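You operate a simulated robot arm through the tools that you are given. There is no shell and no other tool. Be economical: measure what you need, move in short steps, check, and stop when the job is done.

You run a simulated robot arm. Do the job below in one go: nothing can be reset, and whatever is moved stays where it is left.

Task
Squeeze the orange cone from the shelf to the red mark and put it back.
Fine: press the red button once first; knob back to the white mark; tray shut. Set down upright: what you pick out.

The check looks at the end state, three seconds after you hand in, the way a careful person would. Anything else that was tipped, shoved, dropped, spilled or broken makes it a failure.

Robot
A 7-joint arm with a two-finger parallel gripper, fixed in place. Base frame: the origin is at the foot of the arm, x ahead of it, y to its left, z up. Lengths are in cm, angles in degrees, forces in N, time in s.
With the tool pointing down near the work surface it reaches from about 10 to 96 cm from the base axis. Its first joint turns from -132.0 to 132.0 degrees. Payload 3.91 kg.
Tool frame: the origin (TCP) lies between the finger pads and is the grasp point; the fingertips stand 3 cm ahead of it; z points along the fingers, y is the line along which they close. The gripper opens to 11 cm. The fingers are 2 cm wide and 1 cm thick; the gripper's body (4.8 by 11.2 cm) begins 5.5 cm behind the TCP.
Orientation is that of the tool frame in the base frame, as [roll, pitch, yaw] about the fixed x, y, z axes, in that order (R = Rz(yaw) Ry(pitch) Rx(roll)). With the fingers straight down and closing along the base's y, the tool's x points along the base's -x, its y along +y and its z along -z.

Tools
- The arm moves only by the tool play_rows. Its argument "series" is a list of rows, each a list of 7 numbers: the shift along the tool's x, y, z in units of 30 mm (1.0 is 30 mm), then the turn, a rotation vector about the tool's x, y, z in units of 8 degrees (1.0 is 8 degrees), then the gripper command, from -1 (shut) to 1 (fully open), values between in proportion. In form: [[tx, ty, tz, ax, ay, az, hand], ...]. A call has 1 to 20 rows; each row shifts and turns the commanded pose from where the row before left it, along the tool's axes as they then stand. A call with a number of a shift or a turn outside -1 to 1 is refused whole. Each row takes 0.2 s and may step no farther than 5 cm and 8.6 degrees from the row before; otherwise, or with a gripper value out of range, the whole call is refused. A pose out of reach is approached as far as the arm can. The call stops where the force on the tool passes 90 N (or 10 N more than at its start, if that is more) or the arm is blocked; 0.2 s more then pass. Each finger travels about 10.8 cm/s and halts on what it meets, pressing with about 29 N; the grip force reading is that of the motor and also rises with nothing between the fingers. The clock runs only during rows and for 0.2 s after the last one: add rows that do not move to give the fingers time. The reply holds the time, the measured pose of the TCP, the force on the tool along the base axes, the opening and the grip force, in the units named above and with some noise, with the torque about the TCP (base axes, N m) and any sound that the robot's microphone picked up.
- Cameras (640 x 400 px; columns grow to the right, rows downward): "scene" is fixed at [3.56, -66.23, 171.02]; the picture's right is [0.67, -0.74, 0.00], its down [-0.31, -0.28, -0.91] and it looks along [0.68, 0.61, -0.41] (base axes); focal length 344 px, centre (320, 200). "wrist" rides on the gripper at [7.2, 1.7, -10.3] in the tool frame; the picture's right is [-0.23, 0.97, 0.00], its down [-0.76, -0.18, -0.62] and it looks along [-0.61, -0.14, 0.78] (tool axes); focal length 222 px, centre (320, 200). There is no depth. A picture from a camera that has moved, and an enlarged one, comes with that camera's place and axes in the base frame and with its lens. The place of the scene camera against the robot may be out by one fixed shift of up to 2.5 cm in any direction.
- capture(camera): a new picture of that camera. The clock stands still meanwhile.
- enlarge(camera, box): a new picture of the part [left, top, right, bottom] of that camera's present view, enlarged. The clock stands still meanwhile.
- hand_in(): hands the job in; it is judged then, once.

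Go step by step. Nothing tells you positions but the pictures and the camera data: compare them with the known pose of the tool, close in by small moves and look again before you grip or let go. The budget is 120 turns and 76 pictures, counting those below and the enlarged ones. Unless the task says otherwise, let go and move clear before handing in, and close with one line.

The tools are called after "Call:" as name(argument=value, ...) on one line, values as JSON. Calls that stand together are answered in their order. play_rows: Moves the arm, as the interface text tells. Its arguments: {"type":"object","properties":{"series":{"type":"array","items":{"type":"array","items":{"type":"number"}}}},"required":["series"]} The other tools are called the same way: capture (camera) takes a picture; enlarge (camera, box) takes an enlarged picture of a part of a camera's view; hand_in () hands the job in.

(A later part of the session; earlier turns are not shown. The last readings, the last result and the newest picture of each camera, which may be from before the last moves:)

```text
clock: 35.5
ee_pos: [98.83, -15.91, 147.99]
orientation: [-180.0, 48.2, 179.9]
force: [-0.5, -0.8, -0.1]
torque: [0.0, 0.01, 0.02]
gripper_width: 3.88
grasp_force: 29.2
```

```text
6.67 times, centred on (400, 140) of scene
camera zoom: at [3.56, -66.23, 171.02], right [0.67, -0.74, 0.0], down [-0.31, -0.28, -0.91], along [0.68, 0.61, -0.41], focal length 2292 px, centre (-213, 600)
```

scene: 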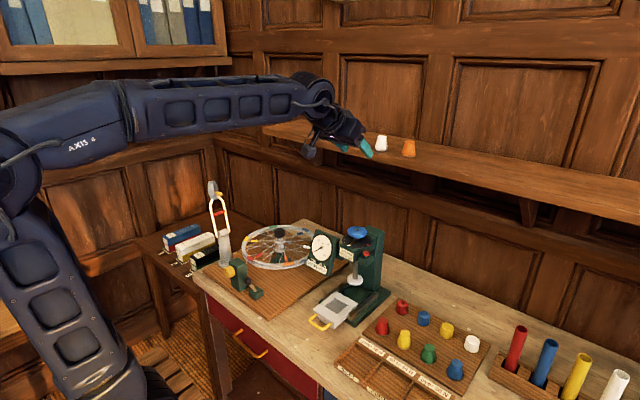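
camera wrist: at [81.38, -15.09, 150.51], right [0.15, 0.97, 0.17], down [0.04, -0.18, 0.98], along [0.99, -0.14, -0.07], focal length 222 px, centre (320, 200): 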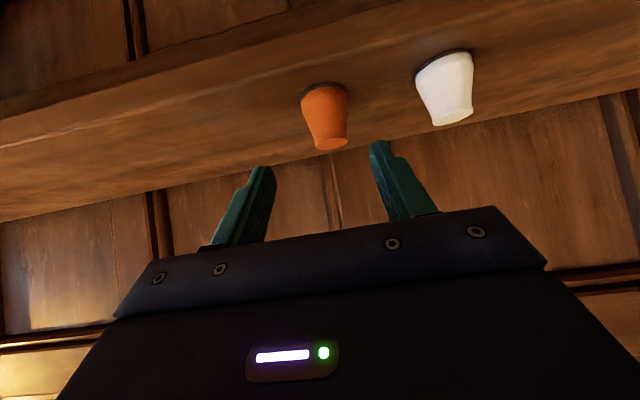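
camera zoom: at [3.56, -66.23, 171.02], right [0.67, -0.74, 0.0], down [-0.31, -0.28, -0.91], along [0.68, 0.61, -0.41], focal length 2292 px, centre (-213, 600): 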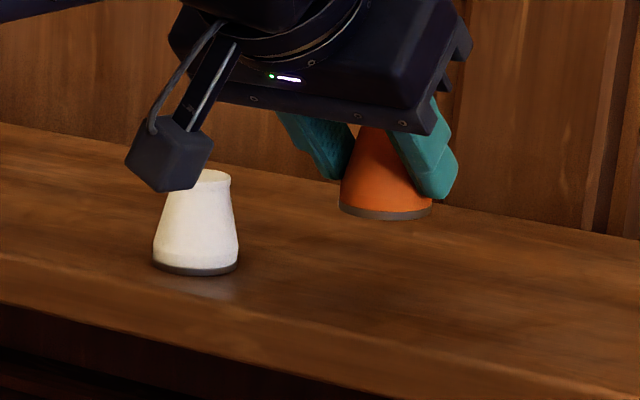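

The cone is held upright and unmoved in the hand. I retract from the shelf and descend in front of the tester.

Call:
play_rows(series=[[0.714, 0, -0.793, 0, 0, 0, -1], [0.714, 0, -0.793, 0, 0, 0, -1], [0.714, 0, -0.793, 0, 0, 0, -1], [0.714, 0.3, -0.793, 0, 0, 0, -1], [0.714, 0.4, -0.793, 0, 0, 0, -1], [0.714, 0.4, -0.793, 0, 0, 0, -1], [0.714, 0.4, -0.793, 0, 0, 0, -1], [0.714, 0.4, -0.793, 0, 0, 0, -1], [0.714, 0.4, -0.793, 0, 0, 0, -1], [0.842, 0, 0.758, 0, 0, 0, -1], [0.842, 0, 0.758, 0, 0, 0, -1], [0.842, 0, 0.758, 0, 0, 0, -1], [0.842, 0, 0.758, 0, 0, 0, -1], [0.842, 0, 0.758, 0, 0, 0, -1], [0.842, 0, 0.758, 0, 0, 0, -1], [0.842, 0, 0.758, 0, 0, 0, -1], [0.842, 0, 0.758, 0, 0, 0, -1], [0.842, 0, 0.758, 0, 0, 0, -1], [0.842, 0, 0.758, 0, 0, 0, -1], [0.842, 0, 0.758, 0, 0, 0, -1]])

Call:
capture(camera="wrist")

Call:
enlarge(camera="scene", box=[280, 200, 420, 340])

```text
clock: 39.7
ee_pos: [70.07, -9.09, 110.67]
orientation: [179.9, 48.3, 179.9]
force: [0.2, -0.7, 0.0]
torque: [0.02, 0.02, 0.07]
gripper_width: 3.89
grasp_force: 28.8
```

```text
32 pictures are left
camera wrist: at [57.6, -7.36, 112.18], right [0.15, 0.97, 0.17], down [0.04, -0.18, 0.98], along [0.99, -0.14, -0.07], focal length 222 px, centre (320, 200)
```

wrist: 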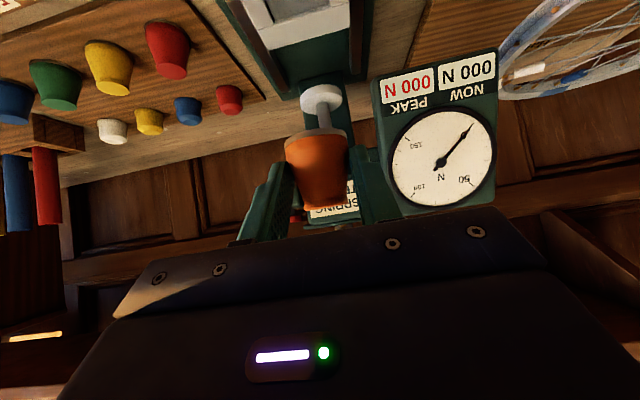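

```text
2.86 times, centred on (350, 270) of scene
camera zoom: at [3.56, -66.23, 171.02], right [0.67, -0.74, 0.0], down [-0.31, -0.28, -0.91], along [0.68, 0.61, -0.41], focal length 982 px, centre (234, 0)
```

zoom: 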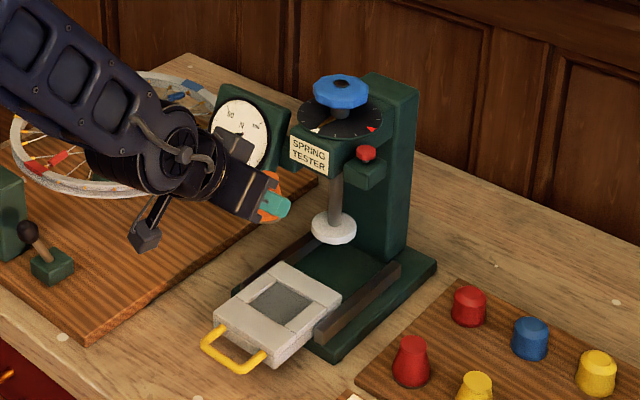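

Call:
play_rows(series=[[0.727, 0, 0.355, 0, 0, 0, -1], [0.727, 0, 0.355, 0, 0, 0, -1], [0.727, 0, 0.355, 0, 0, 0, -1]])

Call:
enlarge(camera="wrist", box=[200, 0, 460, 180])

```text
clock: 40.5
ee_pos: [67.98, -9.16, 103.54]
orientation: [-179.9, 48.2, 180.0]
force: [0.4, 0.0, 0.3]
torque: [0.01, 0.03, 0.02]
gripper_width: 3.92
grasp_force: 29.0
```

```text
2.22 times, centred on (330, 90) of wrist
camera zoom: at [55.54, -7.34, 105.08], right [0.15, 0.97, 0.17], down [0.04, -0.18, 0.98], along [0.99, -0.14, -0.07], focal length 494 px, centre (298, 444)
```

zoom: 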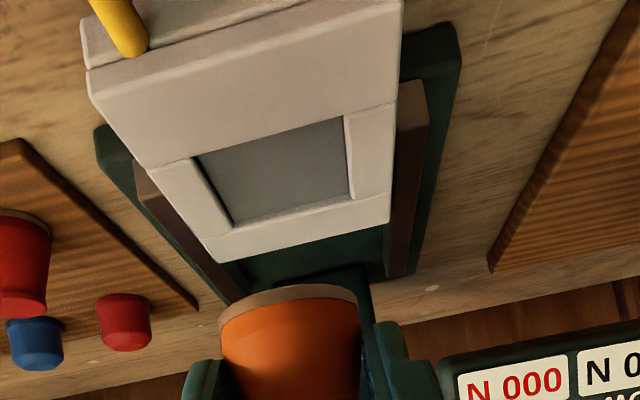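

The pocket is a 6 cm square with its centre at about (76.2, -9.0) and the tray top at about z 92.3. I move above it and lower most of the way.

Call:
play_rows(series=[[-0.522, 0.02, 0.58, 0, 0, 0, -1], [-0.522, 0.02, 0.58, 0, 0, 0, -1], [-0.522, 0.01, 0.58, 0, 0, 0, -1], [0.57, 0, 0.513, 0, 0, 0, -1], [0.57, 0, 0.513, 0, 0, 0, -1], [0.47, 0, 0.423, 0, 0, 0, -1]])

Call:
enlarge(camera="wrist", box=[200, 0, 460, 240])

Call:
enlarge(camera="scene", box=[300, 240, 390, 330])

```text
clock: 41.9
ee_pos: [75.17, -8.8, 96.97]
orientation: [-180.0, 48.3, -179.9]
force: [0.0, -0.3, -0.2]
torque: [-0.01, 0.01, -0.04]
gripper_width: 3.9
grasp_force: 28.7
```

```text
1.67 times, centred on (330, 120) of wrist
camera zoom: at [62.65, -7.16, 98.55], right [0.15, 0.97, 0.17], down [0.04, -0.18, 0.98], along [0.99, -0.14, -0.07], focal length 370 px, centre (303, 333)
```

zoom: 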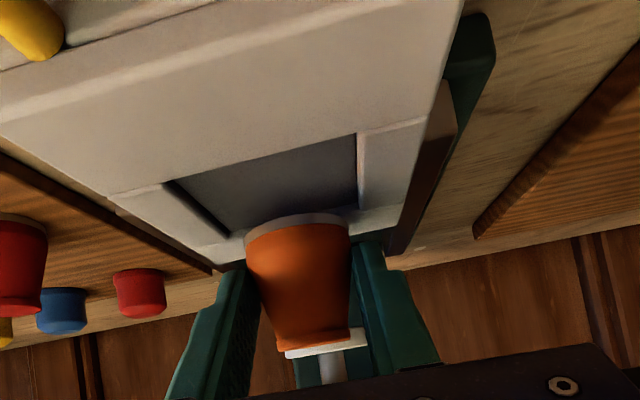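

```text
4.44 times, centred on (345, 285) of scene
camera zoom: at [3.56, -66.23, 171.02], right [0.67, -0.74, 0.0], down [-0.31, -0.28, -0.91], along [0.68, 0.61, -0.41], focal length 1528 px, centre (209, -178)
```

zoom: 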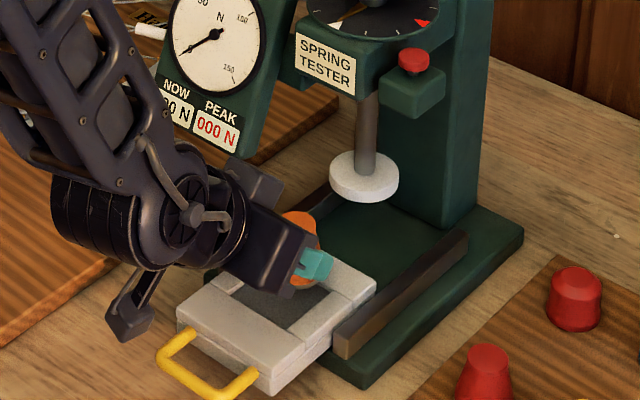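

Call:
play_rows(series=[[0.0743, -0.06, 0.0669, 0, 0, 0, -1], [0.0743, 0, 0.0669, 0, 0, 0, -1], [0.0743, 0, 0.0669, 0, 0, 0, -1], [0.0743, 0, 0.0669, 0, 0, 0, -1]])

```text
clock: 42.9
ee_pos: [75.2, -9.05, 95.99]
orientation: [-179.9, 48.5, -179.9]
force: [0.3, -2.2, 33.4]
torque: [-0.03, -0.94, -0.06]
gripper_width: 3.96
grasp_force: 28.9
```

Call:
enlarge(camera="wrist", box=[220, 40, 420, 200])

Call:
enlarge(camera="scene", box=[320, 260, 380, 310])

```text
2.50 times, centred on (320, 120) of wrist
camera zoom: at [62.71, -7.31, 97.53], right [0.15, 0.97, 0.17], down [0.04, -0.18, 0.98], along [0.99, -0.14, -0.06], focal length 555 px, centre (320, 400)
```

zoom: 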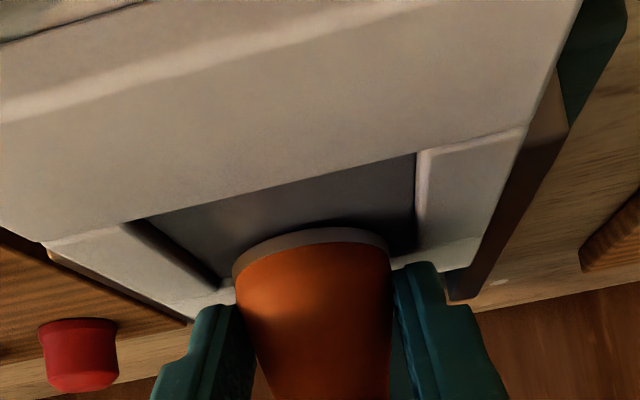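

```text
8.00 times, centred on (350, 285) of scene
camera zoom: at [3.56, -66.23, 171.02], right [0.67, -0.74, 0.0], down [-0.31, -0.28, -0.91], along [0.68, 0.61, -0.41], focal length 2751 px, centre (80, -480)
```

zoom: 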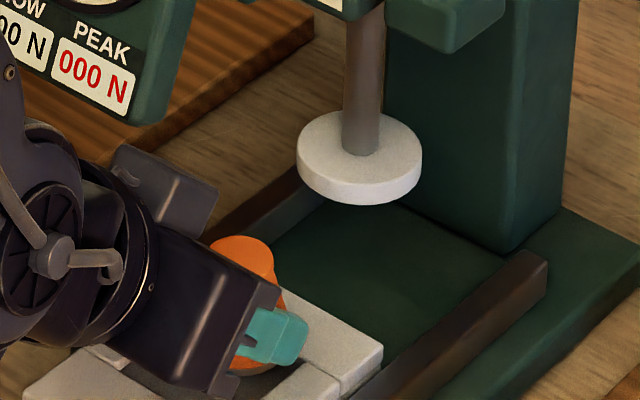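

Contact came early: the torque shows the cone's far edge resting on the far rim, so the tray top is nearer z 93.2 and the pocket centre about (74.7, -8.9). I lift a bit, shift back 1.7 cm and lower again.

Call:
play_rows(series=[[-0.198, 0, -0.178, 0, 0, 0, -1], [0.193, 0.03, -0.214, 0, 0, 0, -1], [0.193, 0.03, -0.214, 0, 0, 0, -1], [0.099, 0, 0.089, 0, 0, 0, -1], [0.0495, 0, 0.0446, 0, 0, 0, -1], [0.0495, 0, 0.0446, 0, 0, 0, -1]])

Call:
enlarge(camera="wrist", box=[220, 40, 420, 200])

Call:
enlarge(camera="scene", box=[310, 260, 370, 310])

```text
clock: 44.3
ee_pos: [73.33, -8.78, 95.83]
orientation: [180.0, 48.1, 179.9]
force: [0.2, 0.4, 3.7]
torque: [0.03, 0.07, -0.03]
gripper_width: 3.9
grasp_force: 29.5
```

```text
2.50 times, centred on (320, 120) of wrist
camera zoom: at [60.95, -7.03, 97.38], right [0.15, 0.97, 0.17], down [0.04, -0.18, 0.98], along [0.99, -0.14, -0.07], focal length 555 px, centre (320, 400)
```

zoom: 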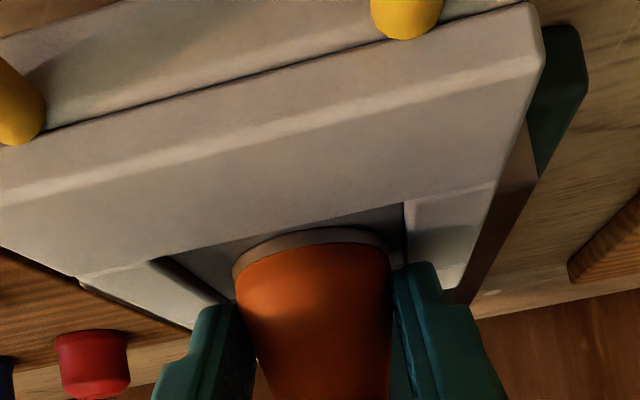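

```text
8.00 times, centred on (340, 285) of scene
camera zoom: at [3.56, -66.23, 171.02], right [0.67, -0.74, 0.0], down [-0.31, -0.28, -0.91], along [0.68, 0.61, -0.41], focal length 2751 px, centre (160, -480)
```

zoom: 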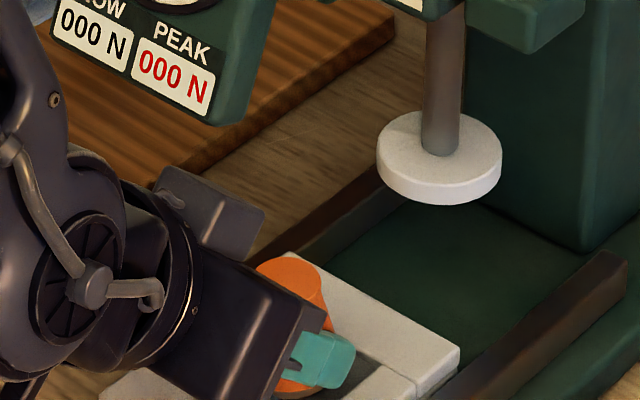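

Call:
play_rows(series=[[0.037, 0, 0.0335, 0, 0, 0, -1], [0.037, 0, 0.0335, 0, 0, 0, -1]])

```text
clock: 44.9
ee_pos: [73.3, -8.73, 95.79]
orientation: [-180.0, 48.3, -180.0]
force: [0.6, 4.7, 30.6]
torque: [0.21, 0.03, 0.02]
gripper_width: 3.94
grasp_force: 29.2
```

Contact again at nearly the same height; the cone's near edge may be on the near rim or already on a shallow floor. I lift slightly, shift forward 0.35 cm and retest.

Call:
play_rows(series=[[-0.1, 0, -0.09, 0, 0, 0, -1], [-0.078, -0.03, 0.0867, 0, 0, 0, -1], [0.0495, 0, 0.0446, 0, 0, 0, -1], [0.0495, 0, 0.0446, 0, 0, 0, -1], [0.025, 0, 0.022, 0, 0, 0, -1]])

Call:
enlarge(camera="wrist", box=[250, 80, 400, 200])

```text
clock: 46.1
ee_pos: [73.76, -8.97, 95.59]
orientation: [180.0, 48.4, -180.0]
force: [1.7, 2.2, 30.6]
torque: [0.1, 0.01, 0.0]
gripper_width: 3.92
grasp_force: 29.2
```

```text
3.33 times, centred on (325, 140) of wrist
camera zoom: at [61.34, -7.19, 97.13], right [0.15, 0.97, 0.17], down [0.04, -0.18, 0.98], along [0.99, -0.14, -0.06], focal length 740 px, centre (303, 400)
```

zoom: 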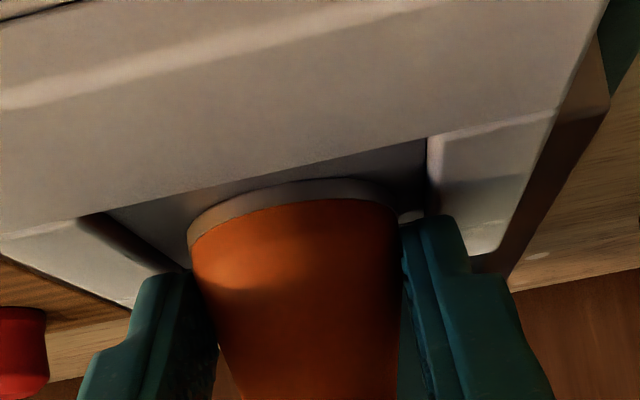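

The cone's base ring is fully inside the pocket outline and it rests on the floor, slightly loaded on its near edge. I relieve the pressure and open a little.

Call:
play_rows(series=[[-0.05, 0, -0.045, 0, 0, 0, -1], [0, 0, 0, 0, 0, 0, -0.26], [0, 0, 0, 0, 0, 0, -0.2], [0, 0, 0, 0, 0, 0, -0.16]])

Call:
enlarge(camera="wrist", box=[250, 80, 400, 200])

```text
clock: 47.1
ee_pos: [73.63, -8.98, 95.5]
orientation: [179.9, 48.3, 179.9]
force: [-0.7, -6.8, 5.6]
torque: [-0.01, -0.05, -0.09]
gripper_width: 4.32
grasp_force: 0.1
```

```text
3.33 times, centred on (325, 140) of wrist
camera zoom: at [61.25, -7.26, 97.17], right [0.15, 0.97, 0.17], down [0.04, -0.18, 0.98], along [0.99, -0.14, -0.07], focal length 740 px, centre (303, 400)
```

zoom: 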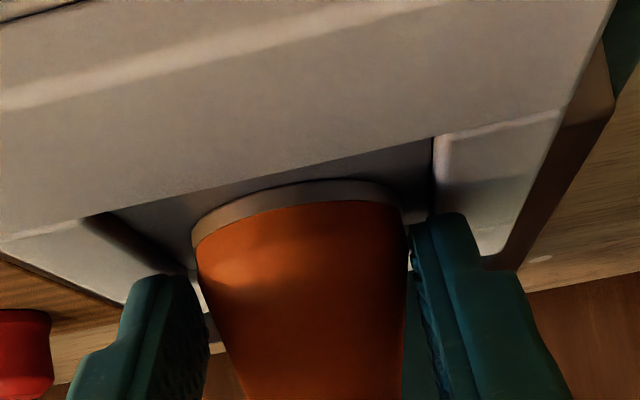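

Call:
play_rows(series=[[0, 0, 0, 0, 0, 0, -0.22], [-0.0743, 0, -0.0669, 0, 0, 0, -0.22], [-0.0743, 0, -0.0669, 0, 0, 0, -0.22], [-0.0743, 0, -0.0669, 0, 0, 0, -0.1], [-0.0743, 0, -0.0669, 0, 0, 0, 0.1], [0, 0, -0.3, 0, 0, 0, 0.1], [0, 0, -0.5, 0, 0, 0, 0.1], [0, 0, -0.8, 0, 0, 0, 0.1], [0, 0, -1, 0, 0, 0, 0.1], [0, 0, -1, 0, 0, 0, 0.1]])

Call:
capture(camera="wrist")

Call:
enlarge(camera="scene", box=[300, 240, 400, 320])

```text
clock: 49.3
ee_pos: [65.69, -8.94, 103.83]
orientation: [-180.0, 48.2, 179.9]
force: [0.2, -0.7, -0.4]
torque: [0.02, -0.02, -0.02]
gripper_width: 6.06
grasp_force: 0.0
```

```text
21 pictures are left
camera wrist: at [53.32, -7.14, 105.49], right [0.15, 0.97, 0.17], down [0.04, -0.18, 0.98], along [0.99, -0.14, -0.07], focal length 222 px, centre (320, 200)
```

wrist: 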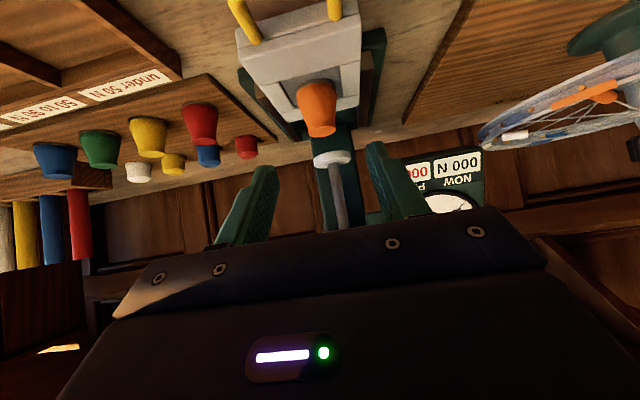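

```text
5.00 times, centred on (350, 280) of scene
camera zoom: at [3.56, -66.23, 171.02], right [0.67, -0.74, 0.0], down [-0.31, -0.28, -0.91], along [0.68, 0.61, -0.41], focal length 1719 px, centre (170, -200)
```

zoom: 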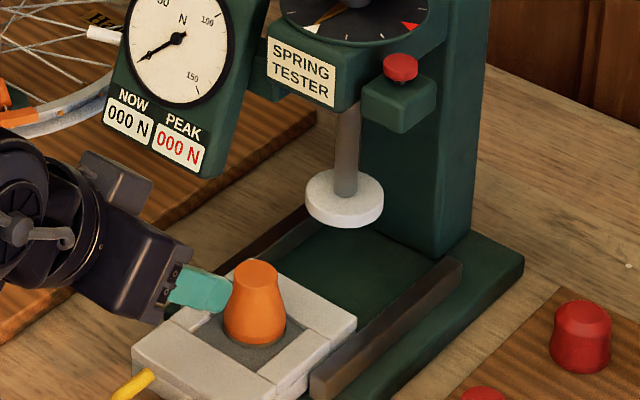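

The cone stands upright in the pocket. Next I re-grip the handle in the known pose to push the tray shut.

Call:
play_rows(series=[[0, 0, 0, 0, 1, 0, -0.3], [0, 0, 0, 0, 1, 0, -0.564], [0, 0, 0, 0, 1, 0, -0.564], [0, 0, 0, 0, 0, -1, -0.564], [0, 0, 0, 0, 0, -1, -0.564], [0, 0, 0, 0, 0, -1, -0.564], [0, 0, 0, 0, 0, -1, -0.564], [0, 0, 0, 0, 0, -1, -0.564], [0, 0, 0, 0, 0, -1, -0.564], [0, 0, 0, 0, 0, -1, -0.564], [0, 0, 0, 0, 0, -1, -0.564], [0, 0, 0, 0, 0, -1, -0.564], [0, 0, 0, 0, 0, -1, -0.564], [0, 0, 0, 0, 0, -1, -0.564], [0, 0, 0, 0, 0, -0.25, -0.564], [0, 0.64, 0.65, 0, 0, 0, -0.564], [0, 0.64, 0.65, 0, 0, 0, -0.564], [0, 0.63, 0.64, 0, 0, 0, -0.564]])

Call:
capture(camera="wrist")

```text
clock: 53.1
ee_pos: [62.73, -9.01, 96.37]
orientation: [-155.8, 0.1, -90.0]
force: [0.3, 0.7, -1.1]
torque: [0.06, -0.03, 0.01]
gripper_width: 2.41
grasp_force: 0.2
```

```text
19 pictures are left
camera wrist: at [57.08, -16.15, 105.13], right [-0.89, 0.23, -0.4], down [-0.09, 0.76, 0.64], along [0.45, 0.61, -0.66], focal length 222 px, centre (320, 200)
```

wrist: 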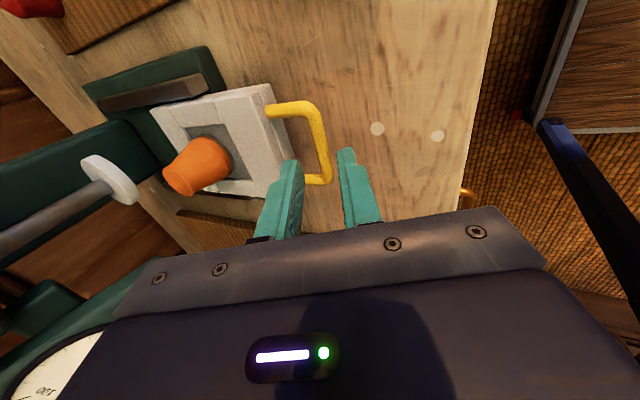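

Call:
play_rows(series=[[0, 0, 0.4, 0, 0, 0, -0.564], [0, 0, 0.4, 0, 0, 0, -0.564], [0, 0, 0.35, 0, 0, 0, -0.564], [0, 0, 0.23, 0, 0, 0, -0.564], [0, 0, 0, 0, 0, 0, -1], [0, 0, 0, 0, 0, 0, -1], [0, 0, 0, 0, 0, 0, -1]])

```text
clock: 54.7
ee_pos: [64.51, -8.93, 92.43]
orientation: [-155.9, -0.1, -90.0]
force: [-0.2, 5.3, -14.6]
torque: [-0.18, 0.08, 0.86]
gripper_width: 0.95
grasp_force: 45.3
```

Gripped at 0.95 cm, same as before. I push the tray in gently.

Call:
play_rows(series=[[0, -0.08, 0.036, 0, 0, 0, -1], [0, -0.15, 0.068, 0, 0, 0, -1], [0, -0.21, 0.095, 0, 0, 0, -1], [0, -0.21, 0.095, 0, 0, 0, -1], [0, -0.21, 0.095, 0, 0, 0, -1], [0, -0.21, 0.095, 0, 0, 0, -1], [0, -0.21, 0.095, 0, 0, 0, -1], [0, -0.21, 0.095, 0, 0, 0, -1], [0, -0.21, 0.095, 0, 0, 0, -1], [0, -0.21, 0.095, 0, 0, 0, -1], [0, -0.21, 0.095, 0, 0, 0, -1], [0, -0.21, 0.095, 0, 0, 0, -1], [0, -0.21, 0.095, 0, 0, 0, -1], [0, -0.15, 0.068, 0, 0, 0, -1], [0, -0.1, 0.045, 0, 0, 0, -1]])

```text
clock: 57.9
ee_pos: [73.91, -8.91, 92.47]
orientation: [-155.6, -0.1, -90.1]
force: [2.8, 8.2, -3.3]
torque: [-1.33, 0.15, 0.39]
gripper_width: 0.99
grasp_force: 44.6
```

Call:
play_rows(series=[[0, -0.06, 0.027, 0, 0, 0, -1], [0, -0.06, 0.027, 0, 0, 0, -1], [0, -0.06, 0.027, 0, 0, 0, -1], [0, -0.06, 0.027, 0, 0, 0, -1]])

Call:
enlarge(camera="scene", box=[310, 210, 410, 320])

```text
clock: 58.9
ee_pos: [74.27, -9.0, 92.57]
orientation: [-155.9, 0.0, -90.1]
force: [-43.9, 1.0, 23.0]
torque: [0.03, 1.17, 0.6]
gripper_width: 0.97
grasp_force: 44.8
```

```text
3.64 times, centred on (360, 265) of scene
camera zoom: at [3.56, -66.23, 171.02], right [0.67, -0.74, 0.0], down [-0.31, -0.28, -0.91], along [0.68, 0.61, -0.41], focal length 1250 px, centre (174, -36)
```

zoom: 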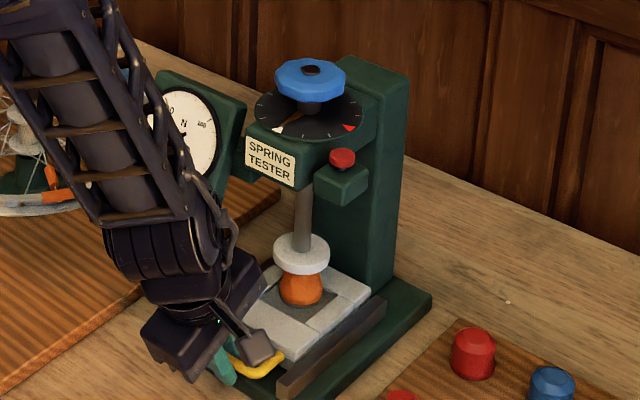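

The tray is fully home (stop felt) with the cone under the plunger. I release the handle, back off and turn the hand back.

Call:
play_rows(series=[[0, 0.05, -0.02, 0, 0, 0, -1], [0, 0, 0, 0, 0, 0, -0.6], [0, 0, 0, 0, 0, 0, -0.55], [0, 0, -0.5, 0, 0, 0, -0.55], [0, 0, -1, 0, 0, 0, -0.55], [0, 0, -1, 0, 0, 0, -0.55], [0, 0, -1, 0, 0, 0, -0.55], [0, 0, -1, 0, 0, 0, -0.55], [0, 0, -1, 0, 0, 1, -0.55], [0, 0, -1, 0, 0, 1, -0.55], [0, 0, -1, 0, 0, 1, -0.55], [0, 0, -1, 0, 0, 1, -0.55], [0, 0, -1, 0, 0, 1, -0.55], [0, 0, 0, 0, 0, 1, -0.55], [0, 0, 0, 0, 0, 1, -0.55], [0, 0, 0, 0, 0, 1, -0.55], [0, 0, 0, 0, 0, 1, -0.55], [0, 0, 0, 0, 0, 1, -0.55], [0, 0, 0, 0, 0, 1, -0.55], [0, 0, 0, 0, 0, 0.25, -0.55]])

```text
clock: 63.1
ee_pos: [62.67, -8.86, 118.47]
orientation: [-179.9, 24.1, 179.9]
force: [-0.3, 0.6, 0.1]
torque: [0.0, 0.02, 0.04]
gripper_width: 2.46
grasp_force: 0.2
```

Call:
play_rows(series=[[0, 0, 0, 0, 1, 0, 0.38], [0, 0, 0, 0, 1, 0, 0.38], [0, 0, 0, 0, 1, 0, 0.38], [0, 0, -1, 0, 0, 0, 0.38], [0, 0, -1, 0, 0, 0, 0.38], [0, 0, -1, 0, 0, 0, 0.38], [-0.96, 0, 0, 0, 0, 0, 0.38], [-0.96, 0, 0, 0, 0, 0, 0.38], [-0.96, 0, 0, 0, 0, 0, 0.38], [-0.96, 0, 0, 0, 0, 0, 0.38], [-0.96, 0, 0, 0, 0, 0, 0.38]])

Call:
enlarge(camera="wrist", box=[200, 60, 480, 240])

```text
clock: 65.5
ee_pos: [76.86, -8.88, 127.68]
orientation: [179.9, 0.4, 179.8]
force: [-1.0, 0.0, 1.3]
torque: [-0.01, -0.06, 0.0]
gripper_width: 7.59
grasp_force: 0.1
```

```text
2.22 times, centred on (340, 150) of wrist
camera zoom: at [69.86, -7.13, 138.11], right [0.23, 0.97, 0.0], down [0.76, -0.18, 0.63], along [0.61, -0.14, -0.78], focal length 494 px, centre (276, 311)
```

zoom: 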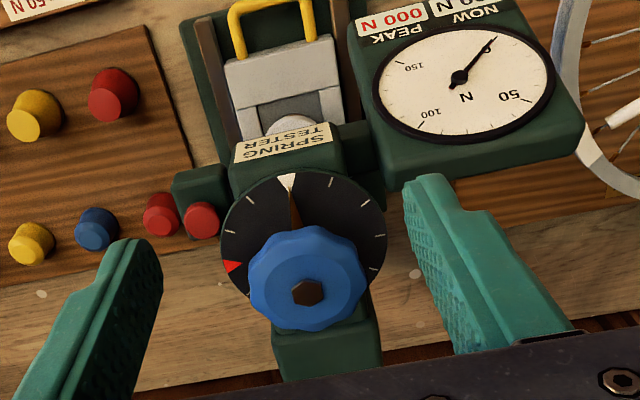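

The knob centre is at (85.05, -8.92) with its top at about 117.5. I move over it, turn the open fingers 45° clear of the post, and descend to just above it.

Call:
play_rows(series=[[-0.9, 0, 0, 0, 0, 0, 0.27], [-0.9, 0, 0, 0, 0, 0, 0.27], [-0.93, -0.01, 0, 0, 0, 0, 0.27], [0, 0, 0, 0, 0, 1, 0.27], [0, 0, 0, 0, 0, 1, 0.27], [0, 0, 0, 0, 0, 1, 0.27], [0, 0, 0, 0, 0, 1, 0.27], [0, 0, 0, 0, 0, 1, 0.27], [0, 0, 0, 0, 0, 0.625, 0.27], [0, 0, 0.7, 0, 0, 0, 0.27], [0, 0, 0.7, 0, 0, 0, 0.27], [0, 0, 0.6, 0, 0, 0, 0.27]])

Call:
enlarge(camera="wrist", box=[160, 60, 480, 240])

```text
clock: 68.1
ee_pos: [85.13, -9.02, 121.6]
orientation: [179.9, 0.3, 134.9]
force: [-0.5, -0.1, -0.3]
torque: [0.02, -0.01, 0.01]
gripper_width: 6.98
grasp_force: 0.0
```

```text
2.00 times, centred on (320, 150) of wrist
camera zoom: at [81.37, -2.67, 132.03], right [0.85, 0.53, 0.0], down [0.41, -0.66, 0.62], along [0.33, -0.53, -0.78], focal length 444 px, centre (320, 300)
```

zoom: 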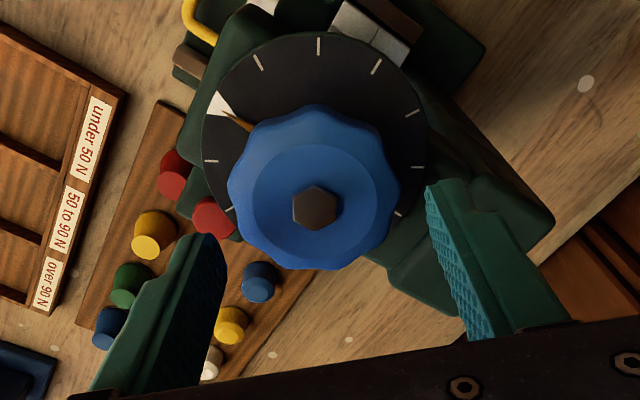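

Well centred over the knob. I descend around it in small steps.

Call:
play_rows(series=[[0, 0, 0.3, 0, 0, 0, 0.27], [0, 0, 0.2, 0, 0, 0, 0.27], [0, 0, 0.2, 0, 0, 0, 0.27], [0, 0, 0.2, 0, 0, 0, 0.27], [0, 0, 0.2, 0, 0, 0, 0.27], [0, 0, 0.1, 0, 0, 0, 0.27]])

```text
clock: 69.5
ee_pos: [85.15, -9.05, 118.02]
orientation: [179.8, 0.2, 135.0]
force: [-0.1, 0.0, 0.7]
torque: [-0.02, 0.04, 0.0]
gripper_width: 7.0
grasp_force: 0.1
```

Call:
play_rows(series=[[0, 0, 0, 0, 0, 0, 0.1], [0, 0, 0, 0, 0, 0, -0.2], [0, 0, 0, 0, 0, 0, -0.6], [0, 0, 0, 0, 0, 0, -1], [0, 0, 0, 0, 0, 0, -1]])

```text
clock: 70.7
ee_pos: [85.11, -9.22, 117.96]
orientation: [179.8, 0.1, 134.9]
force: [-30.3, -18.2, -7.7]
torque: [-0.35, 0.99, 0.08]
gripper_width: 6.15
grasp_force: 45.2
```

Call:
play_rows(series=[[0, -0.06, 0, 0, 0, 0, -1], [0, 0, 0, 0, 0, -0.5, -1], [0, 0, 0, 0, 0, -0.5, -1]])

Call:
enlarge(camera="scene", box=[305, 210, 405, 310])

```text
clock: 71.5
ee_pos: [85.07, -9.13, 118.09]
orientation: [179.7, 0.3, 143.0]
force: [-12.6, -9.8, -4.6]
torque: [-0.19, 0.13, -1.26]
gripper_width: 6.33
grasp_force: 44.8
```

```text
4.00 times, centred on (355, 260) of scene
camera zoom: at [3.56, -66.23, 171.02], right [0.67, -0.74, 0.0], down [-0.31, -0.28, -0.91], along [0.68, 0.61, -0.41], focal length 1375 px, centre (180, -40)
```

zoom: 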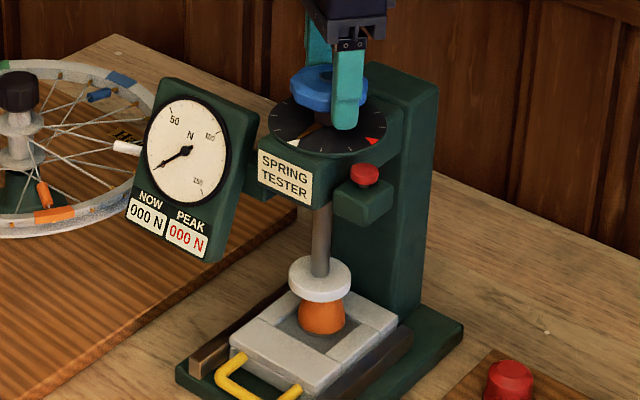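

Call:
play_rows(series=[[0, 0, 0, 0, 0, -0.5, -1], [0, 0, 0, 0, 0, -0.5, -1], [0, 0, 0, 0, 0, -0.5, -1], [0, 0, 0, 0, 0, -0.5, -1], [0, 0, 0, 0, 0, -0.5, -1], [0, 0, 0, 0, 0, -0.5, -1]])

Call:
enlarge(camera="scene", box=[305, 210, 405, 310])

```text
clock: 72.9
ee_pos: [85.1, -9.03, 118.04]
orientation: [179.9, 0.2, 167.0]
force: [2.8, 4.7, 2.2]
torque: [0.08, -0.12, -1.63]
gripper_width: 6.2
grasp_force: 44.8
```

```text
4.00 times, centred on (355, 260) of scene
camera zoom: at [3.56, -66.23, 171.02], right [0.67, -0.74, 0.0], down [-0.31, -0.28, -0.91], along [0.68, 0.61, -0.41], focal length 1375 px, centre (180, -40)
```

zoom: 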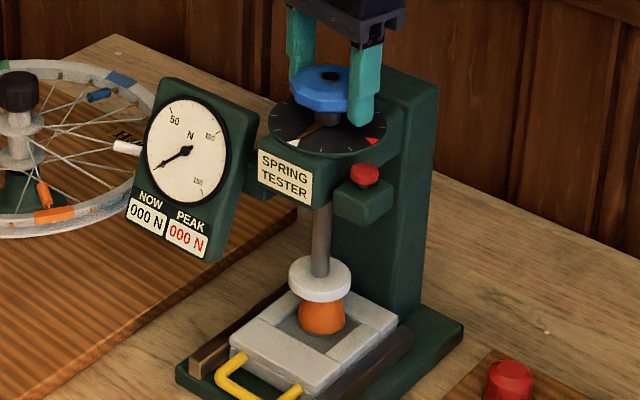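

The knob didn't follow: it's against its stop at white in the counter-clockwise direction, so tightening must be clockwise (270° to red). I open, turn the hand to the other end of its range and re-grip.

Call:
play_rows(series=[[0, 0, 0, 0, 0, 0, 0.27], [0, 0, 0, 0, 0, 0, 0.27], [0, 0, 0, 0, 0, -1, 0.27], [0, 0, 0, 0, 0, -1, 0.27], [0, 0, 0, 0, 0, -1, 0.27], [0, 0, 0, 0, 0, -1, 0.27], [0, 0, 0, 0, 0, -1, 0.27], [0, 0, 0, 0, 0, -1, 0.27], [0, 0, 0, 0, 0, -1, 0.27], [0, 0, 0, 0, 0, -0.25, 0.27], [0, 0, 0, 0, 0, 0, -0.2], [0, 0, 0, 0, 0, 0, -0.6], [0, 0, 0, 0, 0, 0, -1], [0, 0, 0, 0, 0, 0, -1]])

```text
clock: 75.9
ee_pos: [85.02, -9.06, 117.96]
orientation: [-179.9, 0.1, -135.0]
force: [-17.4, 11.4, -4.6]
torque: [0.23, 1.09, -0.03]
gripper_width: 6.16
grasp_force: 45.1
```

Call:
play_rows(series=[[0.024, 0.024, 0, 0, 0, 0.5, -1], [0, 0, 0, 0, 0, 0.75, -1], [0, 0, 0, 0, 0, 1, -1], [0, 0, 0, 0, 0, 1, -1]])

Call:
enlarge(camera="scene", box=[305, 210, 405, 310])

```text
clock: 76.9
ee_pos: [85.03, -9.14, 118.08]
orientation: [-179.9, 0.2, -161.1]
force: [-0.5, 17.1, -10.6]
torque: [-0.42, 0.69, 0.0]
gripper_width: 6.17
grasp_force: 45.6
```

```text
4.00 times, centred on (355, 260) of scene
camera zoom: at [3.56, -66.23, 171.02], right [0.67, -0.74, 0.0], down [-0.31, -0.28, -0.91], along [0.68, 0.61, -0.41], focal length 1375 px, centre (180, -40)
```

zoom: 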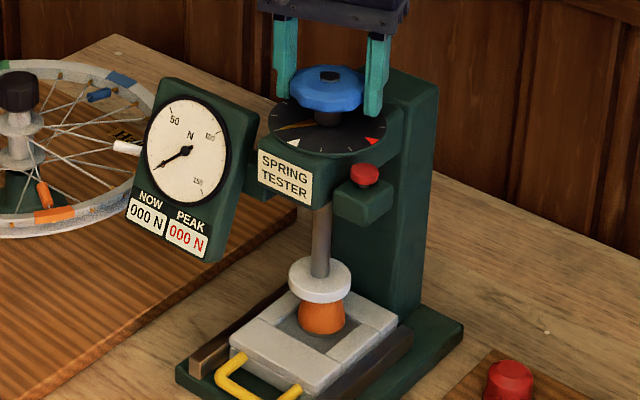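

The pointer follows clockwise. I finish this stroke, then re-grip for the next one.

Call:
play_rows(series=[[0, 0, 0, 0, 0, 1, -1], [0, 0, 0, 0, 0, 1, -1], [0, 0, 0, 0, 0, 1, -1], [0, 0, 0, 0, 0, 1, -1], [0, 0, 0, 0, 0, 1, -1], [0, 0, 0, 0, 0, 1, -1], [0, 0, 0, 0, 0, 1, -1], [0, 0, 0, 0, 0, 1, -1]])

Call:
play_rows(series=[[0, 0, 0, 0, 0, 0, 0.27], [0, 0, 0, 0, 0, 0, 0.27], [0, 0, 0, 0, 0, -1, 0.27], [0, 0, 0, 0, 0, -1, 0.27], [0, 0, 0, 0, 0, -1, 0.27], [0, 0, 0, 0, 0, -1, 0.27], [0, 0, 0, 0, 0, -1, 0.27], [0, 0, 0, 0, 0, -1, 0.27], [0, 0, 0, 0, 0, -1, 0.27], [0, 0, 0, 0, 0, -1, 0.27], [0, 0, 0, 0, 0, -1, 0.27], [0, 0, 0, 0, 0, -1, 0.27], [0, 0, 0, 0, 0, -1, 0.27], [0, 0, 0, 0, 0, -0.25, 0.27], [0, 0, 0, 0, 0, 0, -0.2], [0, 0, 0, 0, 0, 0, -0.6], [0, 0, 0, 0, 0, 0, -1], [0, 0, 0, 0, 0, 0, -1]])

```text
clock: 78.7
ee_pos: [84.99, -9.11, 117.96]
orientation: [179.9, 0.3, 134.7]
force: [-2.6, 13.5, -11.7]
torque: [-0.84, -0.39, -0.03]
gripper_width: 6.17
grasp_force: 45.0
```

```text
clock: 82.5
ee_pos: [85.03, -9.09, 117.89]
orientation: [-179.9, 0.1, -135.0]
force: [-10.7, 6.6, -2.2]
torque: [0.47, 0.81, -0.01]
gripper_width: 6.16
grasp_force: 44.6
```

Call:
play_rows(series=[[0, 0, 0, 0, 0, 0.5, -1], [0, 0, 0, 0, 0, 0.75, -1], [0, 0, 0, 0, 0, 1, -1], [0, 0, 0, 0, 0, 1, -1], [0, 0, 0, 0, 0, 1, -1], [0, 0, 0, 0, 0, 1, -1], [0, 0, 0, 0, 0, 1, -1], [0, 0, 0, 0, 0, 1, -1], [0, 0, 0, 0, 0, 1, -1], [0, 0, 0, 0, 0, 1, -1], [0, 0, 0, 0, 0, 1, -1], [0, 0, 0, 0, 0, 1, -1]])

Call:
enlarge(camera="scene", box=[305, 210, 405, 310])

```text
clock: 85.1
ee_pos: [84.95, -9.17, 118.03]
orientation: [-180.0, 0.3, 134.8]
force: [-14.5, 13.0, -6.8]
torque: [-0.58, -0.27, -0.01]
gripper_width: 6.15
grasp_force: 44.9
```

```text
4.00 times, centred on (355, 260) of scene
camera zoom: at [3.56, -66.23, 171.02], right [0.67, -0.74, 0.0], down [-0.31, -0.28, -0.91], along [0.68, 0.61, -0.41], focal length 1375 px, centre (180, -40)
```

zoom: 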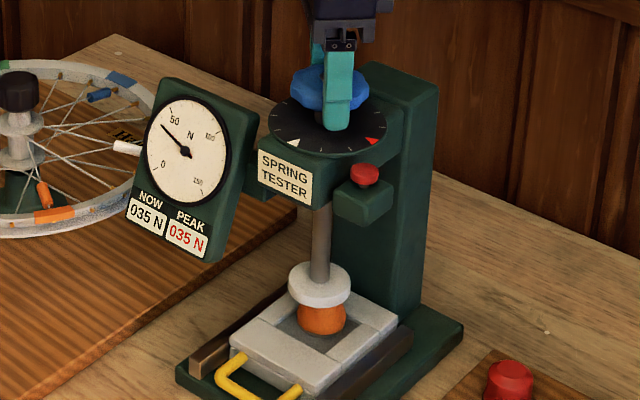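

The gauge shows 35 N at half way. I re-grip for the last stroke.

Call:
play_rows(series=[[0, 0, 0, 0, 0, 0, 0.27], [0, 0, 0, 0, 0, 0, 0.27], [0, 0, 0, 0, 0, -1, 0.27], [0, 0, 0, 0, 0, -1, 0.27], [0, 0, 0, 0, 0, -1, 0.27], [0, 0, 0, 0, 0, -1, 0.27], [0, 0, 0, 0, 0, -1, 0.27], [0, 0, 0, 0, 0, -1, 0.27], [0, 0, 0, 0, 0, -1, 0.27], [0, 0, 0, 0, 0, -1, 0.27], [0, 0, 0, 0, 0, -1, 0.27], [0, 0, 0, 0, 0, -1, 0.27], [0, 0, 0, 0, 0, -1, 0.27], [0, 0, 0, 0, 0, -0.25, 0.27], [0, 0, 0, 0, 0, 0, -0.2], [0, 0, 0, 0, 0, 0, -0.6], [0, 0, 0, 0, 0, 0, -1], [0, 0, 0, 0, 0, 0, -1]])

Call:
play_rows(series=[[0, 0, 0, 0, 0, 0.5, -1], [0, 0, 0, 0, 0, 0.75, -1], [0, 0, 0, 0, 0, 1, -1], [0, 0, 0, 0, 0, 1, -1], [0, 0, 0, 0, 0, 1, -1], [0, 0, 0, 0, 0, 1, -1], [0, 0, 0, 0, 0, 1, -1], [0, 0, 0, 0, 0, 1, -1], [0, 0, 0, 0, 0, 1, -1], [0, 0, 0, 0, 0, 1, -1], [0, 0, 0, 0, 0, 0.75, -1]])

Call:
enlarge(camera="wrist", box=[200, 40, 440, 200])

```text
clock: 88.9
ee_pos: [84.99, -9.15, 118.05]
orientation: [-179.9, 0.1, -135.0]
force: [-7.1, 5.0, -1.5]
torque: [0.53, 0.67, -0.03]
gripper_width: 6.17
grasp_force: 45.1
```

```text
clock: 91.3
ee_pos: [84.93, -9.03, 117.97]
orientation: [179.9, 0.2, 144.8]
force: [-14.1, 13.7, -6.4]
torque: [-0.56, 0.24, 0.04]
gripper_width: 6.17
grasp_force: 44.7
```

```text
2.50 times, centred on (320, 120) of wrist
camera zoom: at [80.09, -3.42, 128.4], right [0.75, 0.67, 0.0], down [0.52, -0.58, 0.63], along [0.42, -0.47, -0.78], focal length 555 px, centre (320, 400)
```

zoom: 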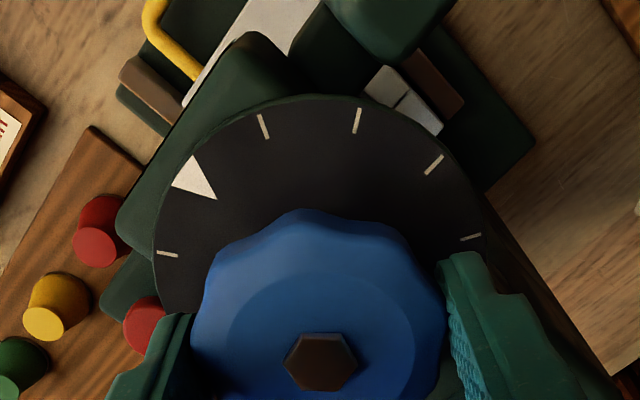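

Call:
enlarge(camera="scene", box=[320, 215, 410, 275])

```text
6.67 times, centred on (365, 245) of scene
camera zoom: at [3.56, -66.23, 171.02], right [0.67, -0.74, 0.0], down [-0.31, -0.28, -0.91], along [0.68, 0.61, -0.41], focal length 2292 px, centre (20, -100)
```

zoom: 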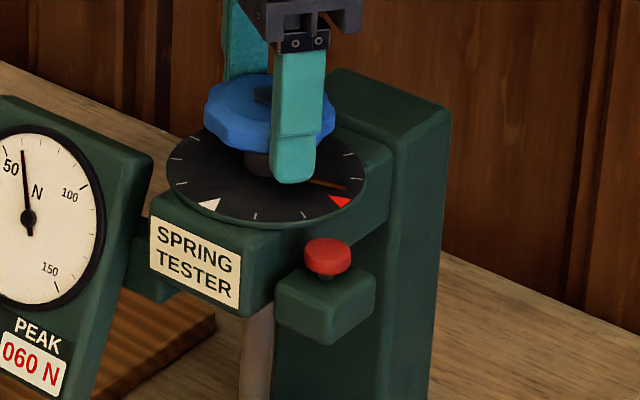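

Call:
play_rows(series=[[0, 0, 0, 0, 0, 0.5, -1], [0, 0, 0, 0, 0, 0.5, -1]])

Call:
enlarge(camera="scene", box=[320, 215, 410, 275])

```text
clock: 91.9
ee_pos: [84.9, -8.98, 117.96]
orientation: [180.0, 0.1, 136.9]
force: [-18.9, 14.8, -9.0]
torque: [-0.26, 0.1, 0.0]
gripper_width: 6.2
grasp_force: 45.0
```

```text
6.67 times, centred on (365, 245) of scene
camera zoom: at [3.56, -66.23, 171.02], right [0.67, -0.74, 0.0], down [-0.31, -0.28, -0.91], along [0.68, 0.61, -0.41], focal length 2292 px, centre (20, -100)
```

zoom: 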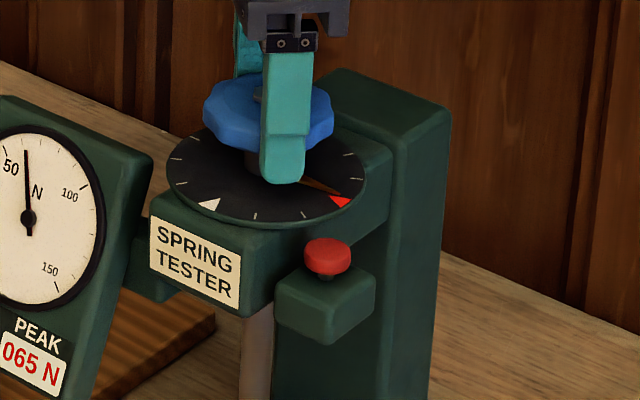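

Call:
play_rows(series=[[0, 0, 0, 0, 0, 0.25, -1], [0, 0, 0, 0, 0, 0, -1]])

Call:
enlarge(camera="scene", box=[340, 228, 380, 254])

```text
clock: 92.5
ee_pos: [84.9, -8.92, 117.92]
orientation: [179.8, 0.1, 134.9]
force: [-21.0, 14.0, -11.8]
torque: [0.13, 0.72, 0.01]
gripper_width: 6.17
grasp_force: 45.2
```

```text
15.38 times, centred on (360, 241) of scene
camera zoom: at [3.56, -66.23, 171.02], right [0.67, -0.74, 0.0], down [-0.31, -0.28, -0.91], along [0.68, 0.61, -0.41], focal length 5290 px, centre (-295, -431)
```

zoom: 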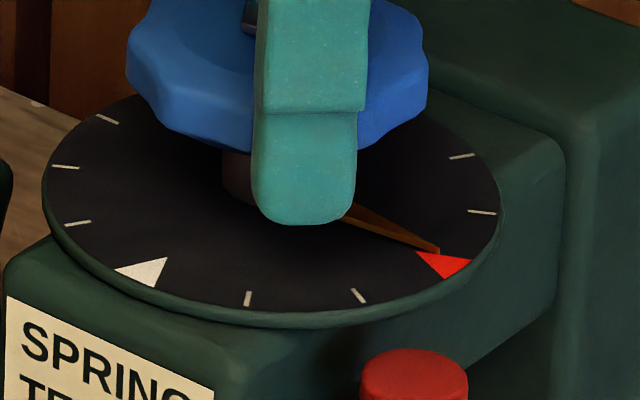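

The pointer is on the red mark (exactly 270° turned, about 66 N). Now I turn the knob back counter-clockwise, in three strokes.

Call:
play_rows(series=[[0, 0, 0, 0, 0, -0.5, -1], [0, 0, 0, 0, 0, -0.75, -1], [0, 0, 0, 0, 0, -1, -1], [0, 0, 0, 0, 0, -1, -1], [0, 0, 0, 0, 0, -1, -1], [0, 0, 0, 0, 0, -1, -1], [0, 0, 0, 0, 0, -1, -1], [0, 0, 0, 0, 0, -1, -1], [0, 0, 0, 0, 0, -1, -1], [0, 0, 0, 0, 0, -1, -1], [0, 0, 0, 0, 0, -1, -1], [0, 0, 0, 0, 0, -1, -1]])

Call:
play_rows(series=[[0, 0, 0, 0, 0, 0, 0.27], [0, 0, 0, 0, 0, 0, 0.27], [0, 0, 0, 0, 0, 1, 0.27], [0, 0, 0, 0, 0, 1, 0.27], [0, 0, 0, 0, 0, 1, 0.27], [0, 0, 0, 0, 0, 1, 0.27], [0, 0, 0, 0, 0, 1, 0.27], [0, 0, 0, 0, 0, 1, 0.27], [0, 0, 0, 0, 0, 1, 0.27], [0, 0, 0, 0, 0, 1, 0.27], [0, 0, 0, 0, 0, 1, 0.27], [0, 0, 0, 0, 0, 1, 0.27], [0, 0, 0, 0, 0, 1, 0.27], [0, 0, 0, 0, 0, 0.25, 0.27], [0, 0, 0, 0, 0, 0, -0.2], [0, 0, 0, 0, 0, 0, -0.6], [0, 0, 0, 0, 0, 0, -1], [0, 0, 0, 0, 0, 0, -1]])

Call:
play_rows(series=[[0, 0, 0, 0, 0, -0.5, -1], [0, 0, 0, 0, 0, -0.75, -1], [0, 0, 0, 0, 0, -1, -1], [0, 0, 0, 0, 0, -1, -1], [0, 0, 0, 0, 0, -1, -1], [0, 0, 0, 0, 0, -1, -1], [0, 0, 0, 0, 0, -1, -1], [0, 0, 0, 0, 0, -1, -1], [0, 0, 0, 0, 0, -1, -1], [0, 0, 0, 0, 0, -1, -1], [0, 0, 0, 0, 0, -1, -1], [0, 0, 0, 0, 0, -1, -1]])

Call:
play_rows(series=[[0, 0, 0, 0, 0, 0, 0.27], [0, 0, 0, 0, 0, 0, 0.27], [0, 0, 0, 0, 0, 1, 0.27], [0, 0, 0, 0, 0, 1, 0.27], [0, 0, 0, 0, 0, 1, 0.27], [0, 0, 0, 0, 0, 1, 0.27], [0, 0, 0, 0, 0, 1, 0.27], [0, 0, 0, 0, 0, 1, 0.27], [0, 0, 0, 0, 0, 1, 0.27], [0, 0, 0, 0, 0, 1, 0.27], [0, 0, 0, 0, 0, 1, 0.27], [0, 0, 0, 0, 0, 1, 0.27], [0, 0, 0, 0, 0, 1, 0.27], [0, 0, 0, 0, 0, 0.25, 0.27], [0, 0, 0, 0, 0, 0, -0.2], [0, 0, 0, 0, 0, 0, -0.6], [0, 0, 0, 0, 0, 0, -1], [0, 0, 0, 0, 0, 0, -1]])

```text
clock: 95.1
ee_pos: [84.99, -9.04, 117.96]
orientation: [-179.9, 0.2, -134.8]
force: [-11.1, 13.4, -2.8]
torque: [1.48, -0.41, -0.01]
gripper_width: 6.16
grasp_force: 45.1
```

```text
clock: 98.9
ee_pos: [85.06, -9.07, 118.0]
orientation: [179.7, 0.2, 134.9]
force: [7.2, 2.9, 2.2]
torque: [-0.26, -0.01, -0.01]
gripper_width: 6.16
grasp_force: 45.1
```

```text
clock: 101.5
ee_pos: [85.06, -9.02, 117.98]
orientation: [-179.9, 0.1, -134.9]
force: [17.1, 13.8, 9.7]
torque: [0.97, -0.52, 0.0]
gripper_width: 6.18
grasp_force: 45.2
```

```text
clock: 105.3
ee_pos: [85.08, -9.04, 117.98]
orientation: [179.9, 0.2, 135.0]
force: [7.5, 2.7, 0.3]
torque: [-0.27, -0.16, -0.02]
gripper_width: 6.19
grasp_force: 44.8
```

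Call:
play_rows(series=[[0, 0, 0, 0, 0, -0.5, -1], [0, 0, 0, 0, 0, -0.75, -1], [0, 0, 0, 0, 0, -1, -1], [0, 0, 0, 0, 0, -1, -1], [0, 0, 0, 0, 0, -1, -1], [0, 0, 0, 0, 0, -1, -1], [0, 0, 0, 0, 0, -1, -1], [0, 0, 0, 0, 0, -1, -1], [0, 0, 0, 0, 0, -1, -1], [0, 0, 0, 0, 0, -1, -1], [0, 0, 0, 0, 0, -1, -1], [0, 0, 0, 0, 0, -1, -1]])

Call:
enlarge(camera="scene", box=[310, 215, 390, 275])

```text
clock: 107.9
ee_pos: [85.07, -9.03, 117.99]
orientation: [-179.9, 0.1, -134.8]
force: [13.1, 11.3, 0.8]
torque: [1.17, -0.37, -0.2]
gripper_width: 6.16
grasp_force: 45.2
```

```text
6.67 times, centred on (350, 245) of scene
camera zoom: at [3.56, -66.23, 171.02], right [0.67, -0.74, 0.0], down [-0.31, -0.28, -0.91], along [0.68, 0.61, -0.41], focal length 2292 px, centre (120, -100)
```

zoom: 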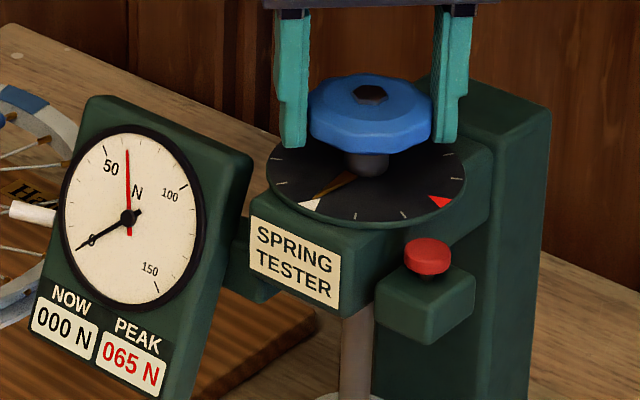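

Knob is on white, NOW 000 N, PEAK 065 N. I seat it lightly on its stop, release, lift off, and set up for the handle again.

Call:
play_rows(series=[[0, 0, 0, 0, 0, -0.3, -1], [0, 0, 0, 0, 0, 0, 0.27], [0, 0, 0, 0, 0, 0, 0.27], [0, 0, -0.7, 0, 0, 0, 0.27], [0, 0, -1, 0, 0, 0, 0.27], [0, 0, -1, 0, 0, 0, 0.27], [0, 0, -1, 0, 0, 0, 0.27], [0, 0, 0, 0, 0, -1, -0.564], [0, 0, 0, 0, 0, -1, -0.564], [0, 0, 0, 0, 0, -1, -0.564], [0, 0, 0, 0, 0, -1, -0.564], [0, 0, 0, 0, 0, -1, -0.564], [0, 0, 0, 0, 0, -0.325, -0.564], [0, 1, 0, 0, 0, 0, -0.564], [0, 1, 0, 0, 0, 0, -0.564], [0, 1, 0, 0, 0, 0, -0.564], [0, 1, 0, 0, 0, 0, -0.564], [0, 1, 0, 0, 0, 0, -0.564], [0, 1, 0, 0, 0, 0, -0.564], [0, 1, 0, 0, 0, 0, -0.564]])

Call:
play_rows(series=[[0, 0, 0, 1, 0, 0, -0.564], [0, 0, 0, 1, 0, 0, -0.564], [0, 0, 0, 1, 0, 0, -0.564]])

```text
clock: 112.1
ee_pos: [64.01, -9.03, 128.85]
orientation: [-179.8, 0.0, -90.0]
force: [-0.4, -0.5, -0.7]
torque: [-0.02, 0.04, -0.01]
gripper_width: 2.39
grasp_force: 0.1
```

```text
clock: 112.9
ee_pos: [63.97, -9.0, 128.87]
orientation: [-155.7, 0.0, -89.9]
force: [0.6, -0.3, 0.2]
torque: [0.02, 0.04, 0.05]
gripper_width: 2.43
grasp_force: 0.0
```

Call:
play_rows(series=[[0, 0.151, 0.927, 0, 0, 0, -0.564], [0, 0.151, 0.927, 0, 0, 0, -0.564], [0, 0.151, 0.927, 0, 0, 0, -0.564], [0, 0.151, 0.927, 0, 0, 0, -0.564], [0, 0.151, 0.927, 0, 0, 0, -0.564], [0, 0.151, 0.927, 0, 0, 0, -0.564], [0, 0.151, 0.927, 0, 0, 0, -0.564], [0, 0.151, 0.927, 0, 0, 0, -0.564], [0, 0.151, 0.927, 0, 0, 0, -0.564], [0, 0.151, 0.927, 0, 0, 0, -0.564], [0, 0.151, 0.927, 0, 0, 0, -0.564], [0, 0.151, 0.927, 0, 0, 0, -0.564]])

```text
clock: 115.5
ee_pos: [72.73, -9.06, 96.3]
orientation: [-155.7, 0.0, -90.0]
force: [0.0, 1.0, 0.2]
torque: [-0.02, 0.01, -0.02]
gripper_width: 2.4
grasp_force: 0.0
```

Call:
play_rows(series=[[0, 0.027, 0.4, 0, 0, 0, -0.564], [0, 0, 0.4, 0, 0, 0, -0.564], [0, 0, 0.3, 0, 0, 0, -0.564], [0, 0, 0.277, 0, 0, 0, -0.564], [0, 0, 0, 0, 0, 0, -1], [0, 0, 0, 0, 0, 0, -1], [0, 0, 0, 0, 0, 0, -1]])

```text
clock: 117.1
ee_pos: [74.25, -9.0, 92.48]
orientation: [-155.9, 0.1, -89.9]
force: [-22.8, 1.4, -2.3]
torque: [-0.45, 0.56, 0.63]
gripper_width: 1.0
grasp_force: 45.3
```

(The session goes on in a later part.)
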